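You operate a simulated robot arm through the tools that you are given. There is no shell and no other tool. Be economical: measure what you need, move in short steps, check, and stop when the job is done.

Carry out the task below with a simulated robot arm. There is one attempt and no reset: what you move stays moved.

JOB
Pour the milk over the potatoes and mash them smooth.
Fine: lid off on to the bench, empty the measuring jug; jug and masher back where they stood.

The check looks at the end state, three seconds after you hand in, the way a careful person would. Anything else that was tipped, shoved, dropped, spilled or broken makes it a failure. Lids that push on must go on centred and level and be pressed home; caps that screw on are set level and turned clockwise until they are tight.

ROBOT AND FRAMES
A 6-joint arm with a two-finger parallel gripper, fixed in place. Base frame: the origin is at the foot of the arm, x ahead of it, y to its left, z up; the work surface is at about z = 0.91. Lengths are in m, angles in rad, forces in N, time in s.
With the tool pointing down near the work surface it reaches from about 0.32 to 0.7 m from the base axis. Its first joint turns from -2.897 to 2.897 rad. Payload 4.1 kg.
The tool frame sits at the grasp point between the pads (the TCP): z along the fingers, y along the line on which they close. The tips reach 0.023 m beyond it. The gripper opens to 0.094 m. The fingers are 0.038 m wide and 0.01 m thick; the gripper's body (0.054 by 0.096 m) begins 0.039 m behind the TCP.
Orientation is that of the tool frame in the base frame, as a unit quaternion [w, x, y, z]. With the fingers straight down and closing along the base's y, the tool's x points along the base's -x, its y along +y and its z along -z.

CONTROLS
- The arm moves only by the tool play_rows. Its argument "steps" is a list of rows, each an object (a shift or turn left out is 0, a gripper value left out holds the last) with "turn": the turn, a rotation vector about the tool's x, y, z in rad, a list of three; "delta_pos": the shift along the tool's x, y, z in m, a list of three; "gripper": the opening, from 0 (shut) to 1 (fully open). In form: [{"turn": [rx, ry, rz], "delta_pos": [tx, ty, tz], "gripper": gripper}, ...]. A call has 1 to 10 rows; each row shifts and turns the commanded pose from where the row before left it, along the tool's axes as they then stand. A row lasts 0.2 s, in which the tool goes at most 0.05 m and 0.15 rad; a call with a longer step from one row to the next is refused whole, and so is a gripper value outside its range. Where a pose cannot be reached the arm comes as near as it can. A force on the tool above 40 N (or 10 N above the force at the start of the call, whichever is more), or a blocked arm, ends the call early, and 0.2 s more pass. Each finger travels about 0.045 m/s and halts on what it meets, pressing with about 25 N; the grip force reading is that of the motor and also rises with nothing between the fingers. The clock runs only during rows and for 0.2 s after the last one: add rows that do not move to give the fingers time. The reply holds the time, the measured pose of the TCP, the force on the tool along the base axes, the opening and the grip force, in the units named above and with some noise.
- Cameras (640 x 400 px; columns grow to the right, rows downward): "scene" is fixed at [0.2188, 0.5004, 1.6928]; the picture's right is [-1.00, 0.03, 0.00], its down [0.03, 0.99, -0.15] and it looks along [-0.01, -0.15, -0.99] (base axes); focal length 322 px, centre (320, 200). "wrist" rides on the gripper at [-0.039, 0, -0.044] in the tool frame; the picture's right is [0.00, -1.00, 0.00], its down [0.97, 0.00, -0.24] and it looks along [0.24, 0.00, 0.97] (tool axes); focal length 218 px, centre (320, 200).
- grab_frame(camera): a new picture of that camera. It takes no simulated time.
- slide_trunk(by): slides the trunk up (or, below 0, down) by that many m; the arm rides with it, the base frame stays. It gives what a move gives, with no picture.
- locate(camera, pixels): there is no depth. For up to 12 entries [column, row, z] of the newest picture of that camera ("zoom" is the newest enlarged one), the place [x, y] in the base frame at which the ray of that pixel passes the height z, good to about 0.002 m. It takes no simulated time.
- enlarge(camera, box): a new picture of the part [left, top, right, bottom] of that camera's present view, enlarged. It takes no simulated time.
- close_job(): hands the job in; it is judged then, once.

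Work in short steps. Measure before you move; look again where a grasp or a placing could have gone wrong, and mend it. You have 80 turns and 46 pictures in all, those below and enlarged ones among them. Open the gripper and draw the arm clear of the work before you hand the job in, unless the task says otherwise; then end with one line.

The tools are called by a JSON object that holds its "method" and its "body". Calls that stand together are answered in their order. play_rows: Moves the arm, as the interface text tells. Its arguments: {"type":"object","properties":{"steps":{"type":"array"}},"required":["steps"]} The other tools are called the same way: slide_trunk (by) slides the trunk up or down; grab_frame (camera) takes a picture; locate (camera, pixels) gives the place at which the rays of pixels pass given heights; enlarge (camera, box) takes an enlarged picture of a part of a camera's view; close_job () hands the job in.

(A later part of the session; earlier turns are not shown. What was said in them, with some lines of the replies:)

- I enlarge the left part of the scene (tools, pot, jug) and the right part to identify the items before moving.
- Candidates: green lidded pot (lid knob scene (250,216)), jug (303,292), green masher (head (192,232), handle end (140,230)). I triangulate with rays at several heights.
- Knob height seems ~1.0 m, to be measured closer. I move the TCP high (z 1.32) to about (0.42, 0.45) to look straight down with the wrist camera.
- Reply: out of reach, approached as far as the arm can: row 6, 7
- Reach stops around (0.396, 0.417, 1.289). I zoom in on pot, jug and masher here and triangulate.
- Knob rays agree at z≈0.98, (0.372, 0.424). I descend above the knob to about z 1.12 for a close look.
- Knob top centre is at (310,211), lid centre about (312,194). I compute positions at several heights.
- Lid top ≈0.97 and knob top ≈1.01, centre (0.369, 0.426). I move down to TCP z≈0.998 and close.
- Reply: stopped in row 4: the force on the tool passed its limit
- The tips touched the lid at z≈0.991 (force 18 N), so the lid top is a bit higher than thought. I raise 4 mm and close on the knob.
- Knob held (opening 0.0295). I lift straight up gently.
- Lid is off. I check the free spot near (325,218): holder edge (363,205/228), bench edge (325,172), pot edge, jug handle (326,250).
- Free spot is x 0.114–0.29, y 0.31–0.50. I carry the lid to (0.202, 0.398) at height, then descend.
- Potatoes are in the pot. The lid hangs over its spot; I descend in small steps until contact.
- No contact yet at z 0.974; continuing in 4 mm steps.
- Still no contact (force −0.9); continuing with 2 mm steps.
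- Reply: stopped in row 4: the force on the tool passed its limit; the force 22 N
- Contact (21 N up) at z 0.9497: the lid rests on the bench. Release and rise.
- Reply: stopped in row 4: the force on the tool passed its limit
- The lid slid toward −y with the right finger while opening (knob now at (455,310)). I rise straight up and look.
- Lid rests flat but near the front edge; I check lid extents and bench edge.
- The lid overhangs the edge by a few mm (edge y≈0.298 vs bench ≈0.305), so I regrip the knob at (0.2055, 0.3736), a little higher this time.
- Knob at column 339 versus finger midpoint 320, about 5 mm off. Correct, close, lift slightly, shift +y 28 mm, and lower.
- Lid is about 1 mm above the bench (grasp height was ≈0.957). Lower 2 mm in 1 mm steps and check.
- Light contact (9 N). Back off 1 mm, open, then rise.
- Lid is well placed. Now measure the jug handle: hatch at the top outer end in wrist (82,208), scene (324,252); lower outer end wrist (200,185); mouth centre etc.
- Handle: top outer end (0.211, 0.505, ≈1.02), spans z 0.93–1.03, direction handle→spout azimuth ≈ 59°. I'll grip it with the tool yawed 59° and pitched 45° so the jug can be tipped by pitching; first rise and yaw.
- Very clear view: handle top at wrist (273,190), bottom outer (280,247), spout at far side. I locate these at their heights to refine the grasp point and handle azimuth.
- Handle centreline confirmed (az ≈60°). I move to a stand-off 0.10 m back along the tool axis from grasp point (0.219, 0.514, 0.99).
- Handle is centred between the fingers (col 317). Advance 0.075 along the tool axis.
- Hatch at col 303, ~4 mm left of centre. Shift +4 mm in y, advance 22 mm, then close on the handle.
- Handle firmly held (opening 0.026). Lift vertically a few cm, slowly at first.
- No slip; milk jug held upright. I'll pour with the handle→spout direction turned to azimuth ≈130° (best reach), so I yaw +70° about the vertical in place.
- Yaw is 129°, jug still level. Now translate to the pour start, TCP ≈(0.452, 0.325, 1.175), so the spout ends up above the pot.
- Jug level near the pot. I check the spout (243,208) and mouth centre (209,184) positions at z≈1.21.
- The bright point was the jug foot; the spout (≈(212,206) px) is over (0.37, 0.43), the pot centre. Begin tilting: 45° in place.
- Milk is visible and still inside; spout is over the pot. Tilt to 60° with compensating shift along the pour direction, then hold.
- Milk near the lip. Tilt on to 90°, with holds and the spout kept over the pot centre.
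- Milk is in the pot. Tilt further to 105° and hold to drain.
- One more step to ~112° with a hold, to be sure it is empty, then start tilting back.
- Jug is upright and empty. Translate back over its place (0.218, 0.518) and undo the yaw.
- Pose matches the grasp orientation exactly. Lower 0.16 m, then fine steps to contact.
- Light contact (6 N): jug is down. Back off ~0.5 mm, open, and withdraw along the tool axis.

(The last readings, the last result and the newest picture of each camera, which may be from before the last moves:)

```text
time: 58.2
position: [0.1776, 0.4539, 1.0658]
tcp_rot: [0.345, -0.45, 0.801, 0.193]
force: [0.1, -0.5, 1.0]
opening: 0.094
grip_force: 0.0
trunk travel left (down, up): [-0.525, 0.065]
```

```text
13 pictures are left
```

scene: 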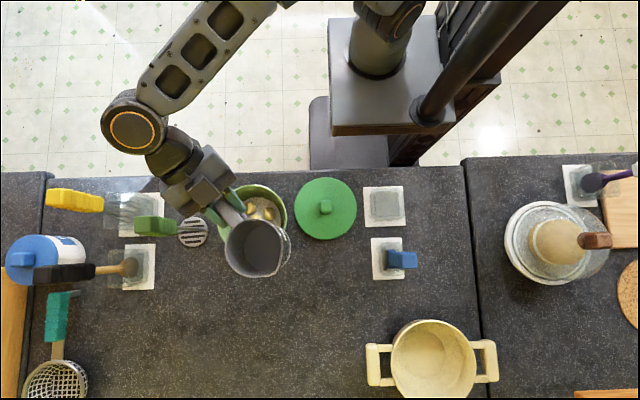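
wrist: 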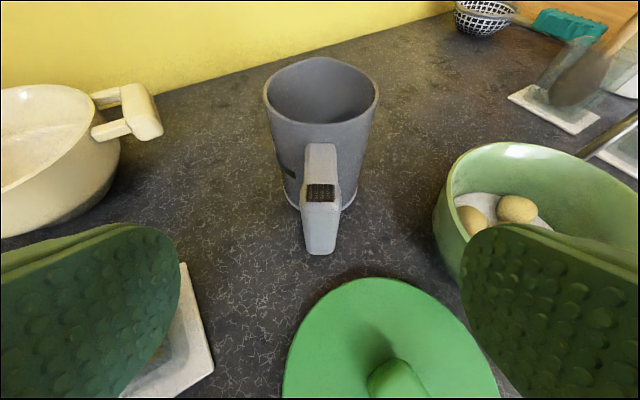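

Jug is back in place, empty. Next the masher at (0.5215, 0.4465), handle z ≈1.02–1.155. I keep the 45° pitch (better reach), rise, yaw to azimuth ≈41°, and go to a stand-off.

{"method": "play_rows", "body": {"steps": [{"delta_pos": [-0.029, 0, -0.0275]}, {"delta_pos": [-0.029, 0, -0.0275]}, {"delta_pos": [-0.029, 0, -0.0275]}, {"turn": [0.0774, 0, 0.0734]}, {"turn": [0.0774, 0, 0.0734]}, {"turn": [0.0774, 0, 0.0734]}, {}]}}

{"method": "play_rows", "body": {"steps": [{"delta_pos": [-0.0165, -0.0328, 0.0176], "gripper": 0.8}, {"delta_pos": [-0.0165, -0.0328, 0.0176]}, {"delta_pos": [-0.0165, -0.0328, 0.0176]}, {"delta_pos": [-0.0165, -0.0328, 0.0176]}, {"delta_pos": [-0.0165, -0.0328, 0.0176]}, {"delta_pos": [-0.0165, -0.0328, 0.0176]}, {"delta_pos": [-0.0165, -0.0328, 0.0176]}, {}]}}

{"method": "grab_frame", "body": {"camera": "wrist"}}

```text
time: 59.9
position: [0.1782, 0.4568, 1.1858]
tcp_rot: [0.371, -0.316, 0.863, 0.136]
force: [0.4, 0.1, -0.3]
opening: 0.0943
grip_force: 0.0
trunk travel left (down, up): [-0.525, 0.065]
```

```text
time: 61.6
position: [0.4567, 0.3914, 1.1856]
tcp_rot: [0.37, -0.316, 0.863, 0.137]
force: [0.6, 0.2, -0.2]
opening: 0.0752
grip_force: 0.0
trunk travel left (down, up): [-0.525, 0.065]
```

```text
12 pictures are left
```

wrist: 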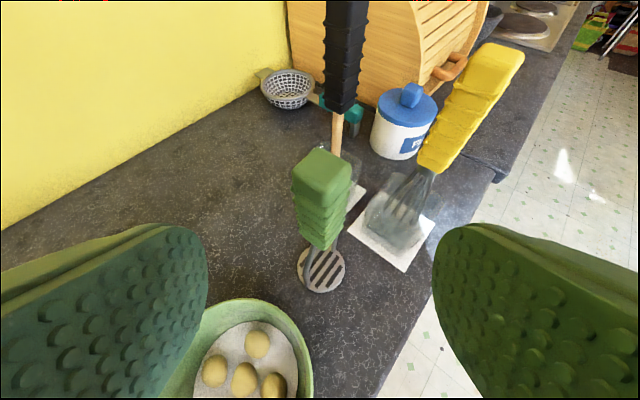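

The handle's square section is rotated relative to the current yaw. I locate the top-face corners (zoom first) to align the grip.

{"method": "enlarge", "body": {"camera": "wrist", "box": [260, 130, 390, 310]}}

```text
2.22 times, centred on (325, 220) of wrist
```

zoom: 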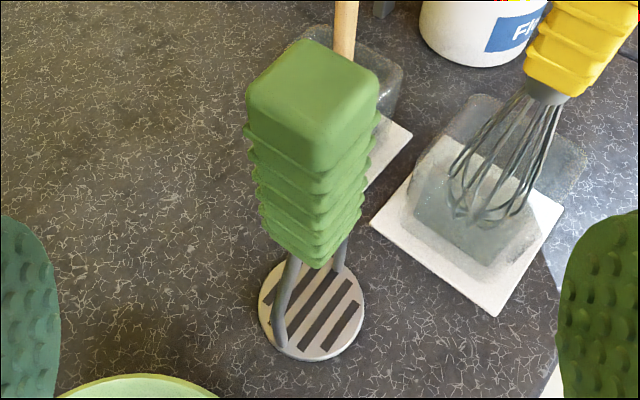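

Locate top corners: left (247,90), back (305,44), right (377,82), front (322,132) at z≈1.15, and head centre (311,312), handle bottom (310,265).

{"method": "locate", "body": {"camera": "zoom", "pixels": [[247, 90, 1.15], [305, 44, 1.15], [377, 82, 1.15], [322, 132, 1.15], [313, 87, 1.15], [313, 87, 1.13], [313, 87, 1.11], [311, 312, 0.915], [322, 266, 1.02]]}}

```text
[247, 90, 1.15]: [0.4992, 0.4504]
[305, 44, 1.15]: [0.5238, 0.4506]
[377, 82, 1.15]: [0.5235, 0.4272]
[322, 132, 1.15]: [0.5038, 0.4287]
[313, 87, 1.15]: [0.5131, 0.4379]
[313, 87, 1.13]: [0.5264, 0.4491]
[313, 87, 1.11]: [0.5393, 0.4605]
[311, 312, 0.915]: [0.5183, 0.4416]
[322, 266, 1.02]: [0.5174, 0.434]
```

Handle is axis-aligned, ~25 mm square, axis at (0.519, 0.443), top ≈1.14. I pitch to 70° and yaw to azimuth 0, then move to a stand-off above it.

{"method": "play_rows", "body": {"steps": [{"turn": [0, 0.115, 0]}, {"turn": [0, 0.115, 0]}, {"turn": [0, 0.115, 0]}, {"turn": [0, 0.115, 0]}, {"turn": [0.0482, 0, 0.1325]}, {"turn": [0.0482, 0, 0.1325]}, {"turn": [0.0482, 0, 0.1325]}, {"turn": [0.0482, 0, 0.1325]}, {"turn": [0.0482, 0, 0.1325]}, {}]}}

{"method": "play_rows", "body": {"steps": [{"delta_pos": [-0.0165, 0.0258, 0.006], "gripper": 0.8}, {"delta_pos": [-0.0164, 0.0258, 0.006]}, {}]}}

{"method": "grab_frame", "body": {"camera": "wrist"}}

```text
time: 63.9
position: [0.4562, 0.3905, 1.1858]
tcp_rot: [0.175, 0.0, 0.985, 0.002]
force: [0.4, -0.3, 0.1]
opening: 0.0754
grip_force: 0.2
trunk travel left (down, up): [-0.525, 0.065]
```

```text
time: 64.7
position: [0.4909, 0.4419, 1.1841]
tcp_rot: [0.174, 0.001, 0.985, 0.002]
force: [0.4, -0.9, -0.1]
opening: 0.0754
grip_force: 0.2
trunk travel left (down, up): [-0.525, 0.065]
```

```text
10 pictures are left
```

wrist: 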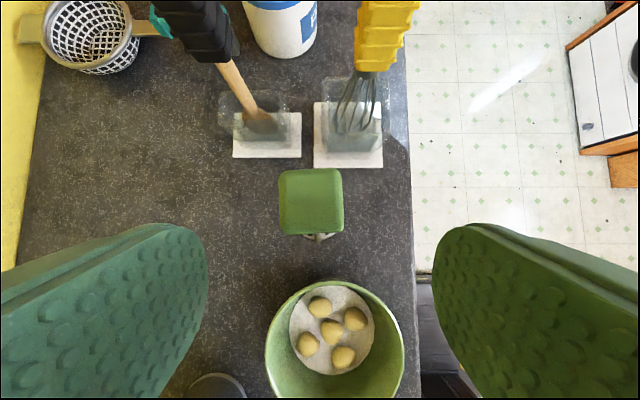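

Handle top square is aligned at (311,202). I locate its centre.

{"method": "locate", "body": {"camera": "wrist", "pixels": [[311, 202, 1.14], [311, 202, 1.15], [279, 202, 1.14], [343, 202, 1.14], [311, 170, 1.14], [311, 235, 1.14]]}}

```text
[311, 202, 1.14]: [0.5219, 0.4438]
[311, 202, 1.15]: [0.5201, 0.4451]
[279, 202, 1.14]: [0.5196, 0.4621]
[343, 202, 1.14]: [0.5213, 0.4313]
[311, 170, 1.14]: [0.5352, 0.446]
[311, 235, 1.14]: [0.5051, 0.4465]
```

Centre (0.520, 0.4455). Advance 0.078 along the tool axis with 3.5 mm y correction, then close.

{"method": "play_rows", "body": {"steps": [{"delta_pos": [-0.002, 0.0035, 0.03]}, {"delta_pos": [0, 0, 0.025]}, {"delta_pos": [0, 0, 0.023]}, {}, {"gripper": 0.0}, {}, {}, {}, {}, {}]}}

{"method": "grab_frame", "body": {"camera": "wrist"}}

```text
time: 66.8
position: [0.5188, 0.4462, 1.1118]
tcp_rot: [0.174, 0.001, 0.985, 0.001]
force: [0.7, -1.7, 0.3]
opening: 0.0308
grip_force: 24.5
trunk travel left (down, up): [-0.525, 0.065]
```

```text
9 pictures are left
```

wrist: 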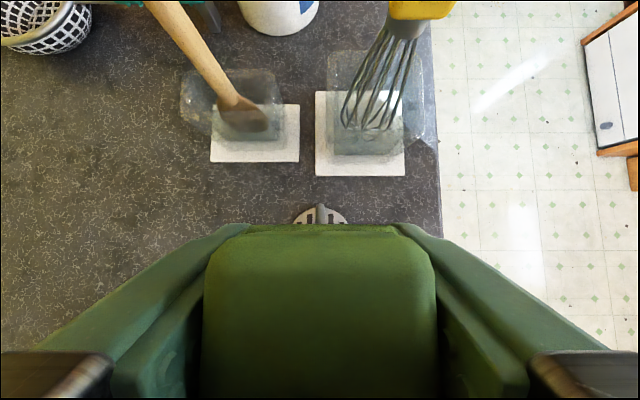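

Masher held (home pose TCP (0.519, 0.446, 1.112), opening 0.031). Lift, drawing toward the pot as height is gained, to above the pot centre.

{"method": "play_rows", "body": {"steps": [{"delta_pos": [-0.0068, 0, -0.0188]}, {"delta_pos": [-0.0137, 0, -0.0376]}, {"delta_pos": [0.0085, 0, -0.035]}, {"delta_pos": [0.0085, 0, -0.035]}, {}]}}

{"method": "grab_frame", "body": {"camera": "scene"}}

```text
time: 68.0
position: [0.4809, 0.4441, 1.234]
tcp_rot: [0.175, 0.001, 0.985, 0.002]
force: [0.0, 0.8, -3.4]
opening: 0.031
grip_force: 25.2
trunk travel left (down, up): [-0.525, 0.065]
```

```text
8 pictures are left
```

scene: 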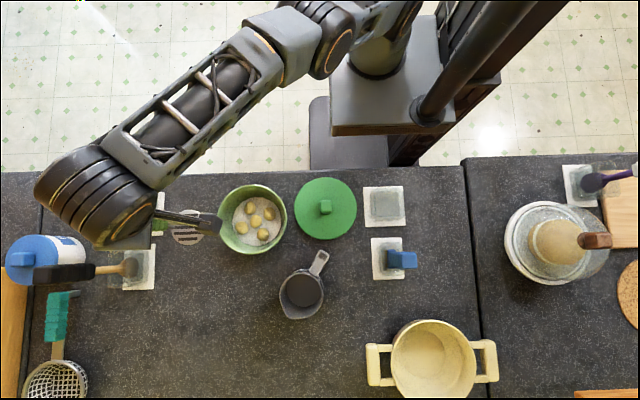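

Masher is lifted clean. Locate the potatoes: (250,207), (269,214), (241,228), (255,221), (263,235) and the pot rim.

{"method": "locate", "body": {"camera": "scene", "pixels": [[250, 207, 0.945], [269, 214, 0.945], [241, 228, 0.945], [255, 221, 0.945], [263, 235, 0.945], [218, 218, 0.98], [287, 218, 0.98], [252, 184, 0.98], [252, 255, 0.98], [233, 218, 0.93], [282, 220, 0.93]]}}

```text
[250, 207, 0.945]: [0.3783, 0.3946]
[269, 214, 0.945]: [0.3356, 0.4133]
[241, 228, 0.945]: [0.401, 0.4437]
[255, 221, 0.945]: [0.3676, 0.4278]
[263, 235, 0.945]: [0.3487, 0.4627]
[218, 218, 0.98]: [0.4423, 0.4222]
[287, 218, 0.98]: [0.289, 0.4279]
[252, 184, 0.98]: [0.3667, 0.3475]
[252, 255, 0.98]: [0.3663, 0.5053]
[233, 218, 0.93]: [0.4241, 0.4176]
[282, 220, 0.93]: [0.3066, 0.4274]
```

Pot centre ≈(0.366, 0.426), potatoes within ~4 cm of it; head radius ≈0.036. Move over the centre and lower to just above the potatoes.

{"method": "play_rows", "body": {"steps": [{"delta_pos": [0.036, -0.006, -0.0131]}, {"delta_pos": [0.036, -0.006, -0.0131]}, {"delta_pos": [0.036, -0.006, -0.0131]}, {}, {"delta_pos": [0.0068, 0, 0.0188]}, {"delta_pos": [0.0068, 0, 0.0188]}, {"delta_pos": [0.0068, 0, 0.0188]}, {}]}}

{"method": "play_rows", "body": {"steps": [{"delta_pos": [0.0034, 0, 0.0094]}, {"delta_pos": [0.0034, 0, 0.0094]}, {"delta_pos": [0.0017, 0, 0.0047]}, {"delta_pos": [0.0017, 0, 0.0047]}, {}]}}

{"method": "grab_frame", "body": {"camera": "wrist"}}

```text
time: 69.8
position: [0.3666, 0.4256, 1.1729]
tcp_rot: [0.175, 0.001, 0.985, 0.0]
force: [-0.6, -0.6, -2.5]
opening: 0.0311
grip_force: 24.6
trunk travel left (down, up): [-0.525, 0.065]
```

```text
time: 71.0
position: [0.3647, 0.4272, 1.1427]
tcp_rot: [0.175, 0.001, 0.985, 0.001]
force: [0.6, 0.4, -2.7]
opening: 0.0309
grip_force: 25.1
trunk travel left (down, up): [-0.525, 0.065]
```

```text
7 pictures are left
```

wrist: 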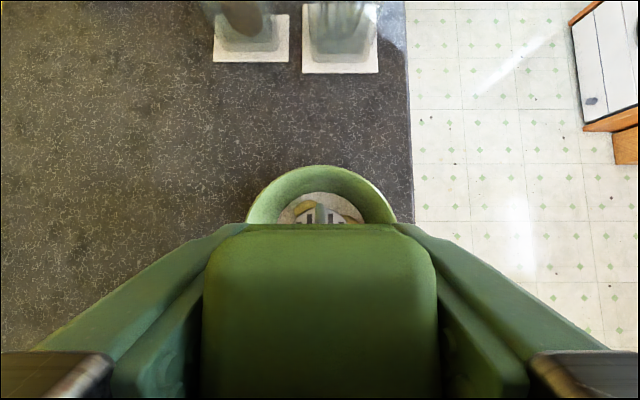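

Head bottom ≈0.941, no resistance yet. Press further in 4 mm steps.

{"method": "play_rows", "body": {"steps": [{"delta_pos": [0.0014, 0, 0.0038]}, {"delta_pos": [0.0014, 0, 0.0038]}, {"delta_pos": [0.0014, 0, 0.0038]}, {"delta_pos": [0.0014, 0, 0.0038]}, {"delta_pos": [0.0014, 0, 0.0038]}, {"delta_pos": [0.0014, 0, 0.0038]}, {}]}}

```text
time: 72.7
position: [0.3646, 0.4265, 1.1208]
tcp_rot: [0.176, 0.001, 0.984, 0.002]
force: [0.1, -0.5, 7.3]
opening: 0.031
grip_force: 24.5
trunk travel left (down, up): [-0.525, 0.065]
```

Contact with floor/mash (7 N) at z 1.121. Now work around: strokes at +x and −x offsets of 18 mm.

{"method": "play_rows", "body": {"steps": [{"delta_pos": [-0.0137, 0, -0.0376]}, {"delta_pos": [-0.0169, 0, 0.0062]}, {"delta_pos": [0.0103, 0, 0.0282]}, {"delta_pos": [0.0036, 0, 0.0098]}, {}, {"delta_pos": [-0.0137, 0, -0.0376]}, {"delta_pos": [0.0338, 0, -0.0123]}, {"delta_pos": [0.0103, 0, 0.0282]}, {"delta_pos": [0.0036, 0, 0.0098]}, {}]}}

{"method": "play_rows", "body": {"steps": [{"delta_pos": [-0.0137, 0, -0.0376]}, {"delta_pos": [-0.0169, 0.018, 0.0062]}, {"delta_pos": [0.0103, 0, 0.0282]}, {"delta_pos": [0.0036, 0, 0.0098]}, {}, {"delta_pos": [-0.0137, 0, -0.0376]}, {"delta_pos": [0, -0.036, 0]}, {"delta_pos": [0.0103, 0, 0.0282]}, {"delta_pos": [0.0036, 0, 0.0098]}, {}]}}

```text
time: 74.8
position: [0.3467, 0.4275, 1.1196]
tcp_rot: [0.176, 0.001, 0.984, 0.004]
force: [-1.9, -0.9, 16.7]
opening: 0.031
grip_force: 25.0
trunk travel left (down, up): [-0.525, 0.065]
```

```text
time: 77.0
position: [0.3653, 0.4094, 1.1194]
tcp_rot: [0.176, 0.0, 0.984, 0.003]
force: [0.3, -1.8, 11.3]
opening: 0.0309
grip_force: 25.4
trunk travel left (down, up): [-0.525, 0.065]
```

Strokes are fine (10–17 N). Lift and look at the state of the pot from the scene camera.

{"method": "play_rows", "body": {"steps": [{"delta_pos": [-0.0137, 0, -0.0376]}, {"delta_pos": [-0.0137, 0, -0.0376]}, {"delta_pos": [-0.0068, 0.0, -0.0188]}, {"delta_pos": [-0.0338, 0.0, 0.0123]}, {"delta_pos": [-0.0338, 0.0, 0.0123]}, {}]}}

{"method": "enlarge", "body": {"camera": "scene", "box": [190, 160, 310, 280]}}

```text
time: 78.5
position: [0.4386, 0.4081, 1.2172]
tcp_rot: [0.174, 0.0, 0.985, 0.002]
force: [-0.4, 0.2, -1.8]
opening: 0.031
grip_force: 24.9
trunk travel left (down, up): [-0.525, 0.065]
```

```text
3.33 times, centred on (250, 220) of scene
```

zoom: 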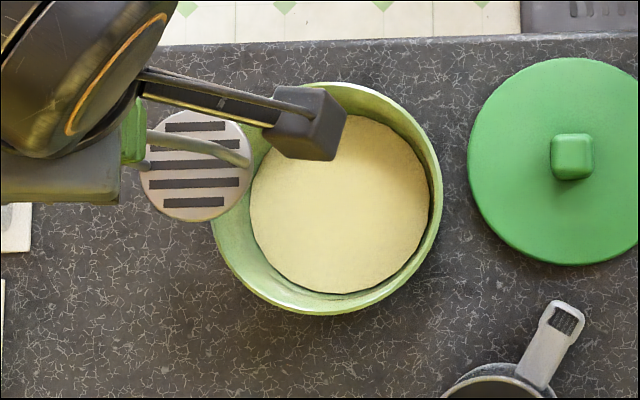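

The potatoes are a smooth mash. Return the masher: over to (0.519, 0.446), descending once clear of the pot.

{"method": "play_rows", "body": {"steps": [{"delta_pos": [-0.0235, 0.019, 0.0086]}, {"delta_pos": [-0.0235, 0.019, 0.0086]}, {"delta_pos": [-0.0038, 0, 0.0333]}, {"delta_pos": [-0.0038, 0, 0.0333]}, {"delta_pos": [0.0103, 0, 0.0282]}, {}]}}

```text
time: 79.8
position: [0.5175, 0.4456, 1.126]
tcp_rot: [0.174, 0.001, 0.985, 0.001]
force: [-0.4, -0.5, -2.9]
opening: 0.0308
grip_force: 25.1
trunk travel left (down, up): [-0.525, 0.065]
```

At z 1.126, right over home. Lower 11 mm then 1 mm steps.

{"method": "play_rows", "body": {"steps": [{"delta_pos": [0.0015, 0.0005, 0.0078]}, {"delta_pos": [0.0012, 0, 0.0033]}, {"delta_pos": [0.0004, 0, 0.001]}, {"delta_pos": [0.0004, 0, 0.001]}, {}]}}

```text
time: 81.0
position: [0.5182, 0.4479, 1.1138]
tcp_rot: [0.174, 0.001, 0.985, 0.001]
force: [0.3, -0.6, -3.0]
opening: 0.0308
grip_force: 25.1
trunk travel left (down, up): [-0.525, 0.065]
```

{"method": "play_rows", "body": {"steps": [{"delta_pos": [0.0003, 0, 0.0009]}, {"delta_pos": [0.0003, 0, 0.0009]}, {}]}}

```text
time: 81.8
position: [0.5188, 0.448, 1.1128]
tcp_rot: [0.175, 0.0, 0.985, 0.003]
force: [-1.3, 0.6, 2.1]
opening: 0.0307
grip_force: 24.7
trunk travel left (down, up): [-0.525, 0.065]
```

Touching the bench (force −3 → +2 N). Open and withdraw along the approach line.

{"method": "play_rows", "body": {"steps": [{"gripper": 0.8}, {}, {}, {}, {}, {"delta_pos": [0, 0, -0.02]}, {"delta_pos": [0, 0, -0.04]}, {"delta_pos": [0, 0, -0.04]}, {"delta_pos": [0.04, -0.02, -0.015]}, {}]}}

{"method": "grab_frame", "body": {"camera": "wrist"}}

```text
time: 84.0
position: [0.4403, 0.4274, 1.2055]
tcp_rot: [0.176, 0.001, 0.984, 0.001]
force: [-0.4, -0.6, 0.4]
opening: 0.0754
grip_force: 0.0
trunk travel left (down, up): [-0.525, 0.065]
```

```text
5 pictures are left
```

wrist: 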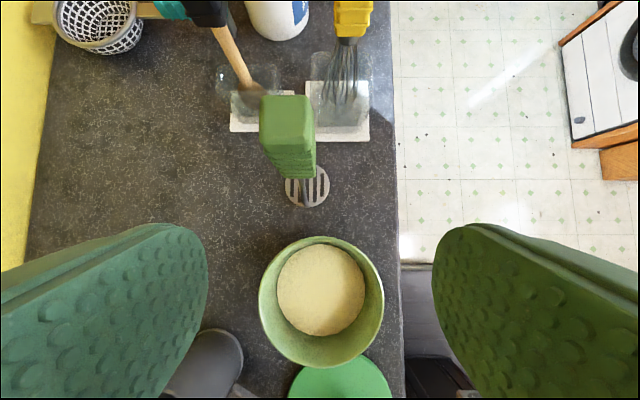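

Masher stands upright at home; mash is smooth. Draw the arm clear toward the base, then a final scene check.

{"method": "play_rows", "body": {"steps": [{"delta_pos": [0.03, -0.01, -0.03], "gripper": 1.0}, {"delta_pos": [0.04, -0.02, -0.015]}, {"delta_pos": [0.04, -0.02, -0.015]}, {"delta_pos": [0.04, -0.02, -0.015]}, {"delta_pos": [0.04, -0.02, -0.015]}, {"delta_pos": [0.04, -0.02, -0.015]}, {"delta_pos": [0.03, -0.02, -0.01]}, {}]}}

{"method": "grab_frame", "body": {"camera": "scene"}}

```text
time: 85.8
position: [0.1569, 0.2953, 1.2234]
tcp_rot: [0.174, 0.0, 0.985, 0.001]
force: [-0.6, -0.5, -0.1]
opening: 0.0942
grip_force: 0.1
trunk travel left (down, up): [-0.525, 0.065]
```

```text
4 pictures are left
```

scene: 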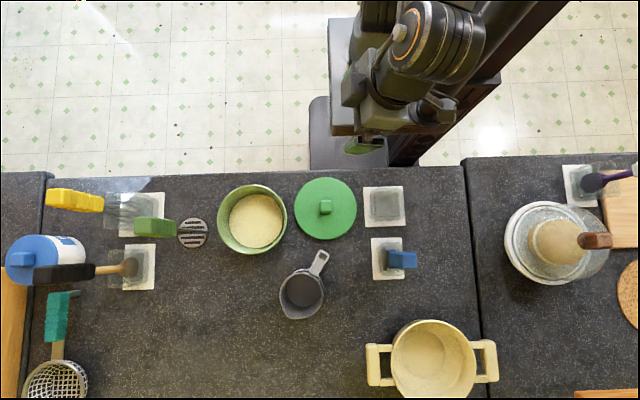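

Everything matches: the masher head at (192,233), the jug with its handle at (318,262), the lid flat on the bench, and no spills. The arm is clear, so I hand in.

{"method": "close_job", "body": {}}

```text
The job is handed in.
```

The lid is on the bench, the milk is poured over the potatoes and they are mashed smooth, and the empty jug and the masher are back where they stood.
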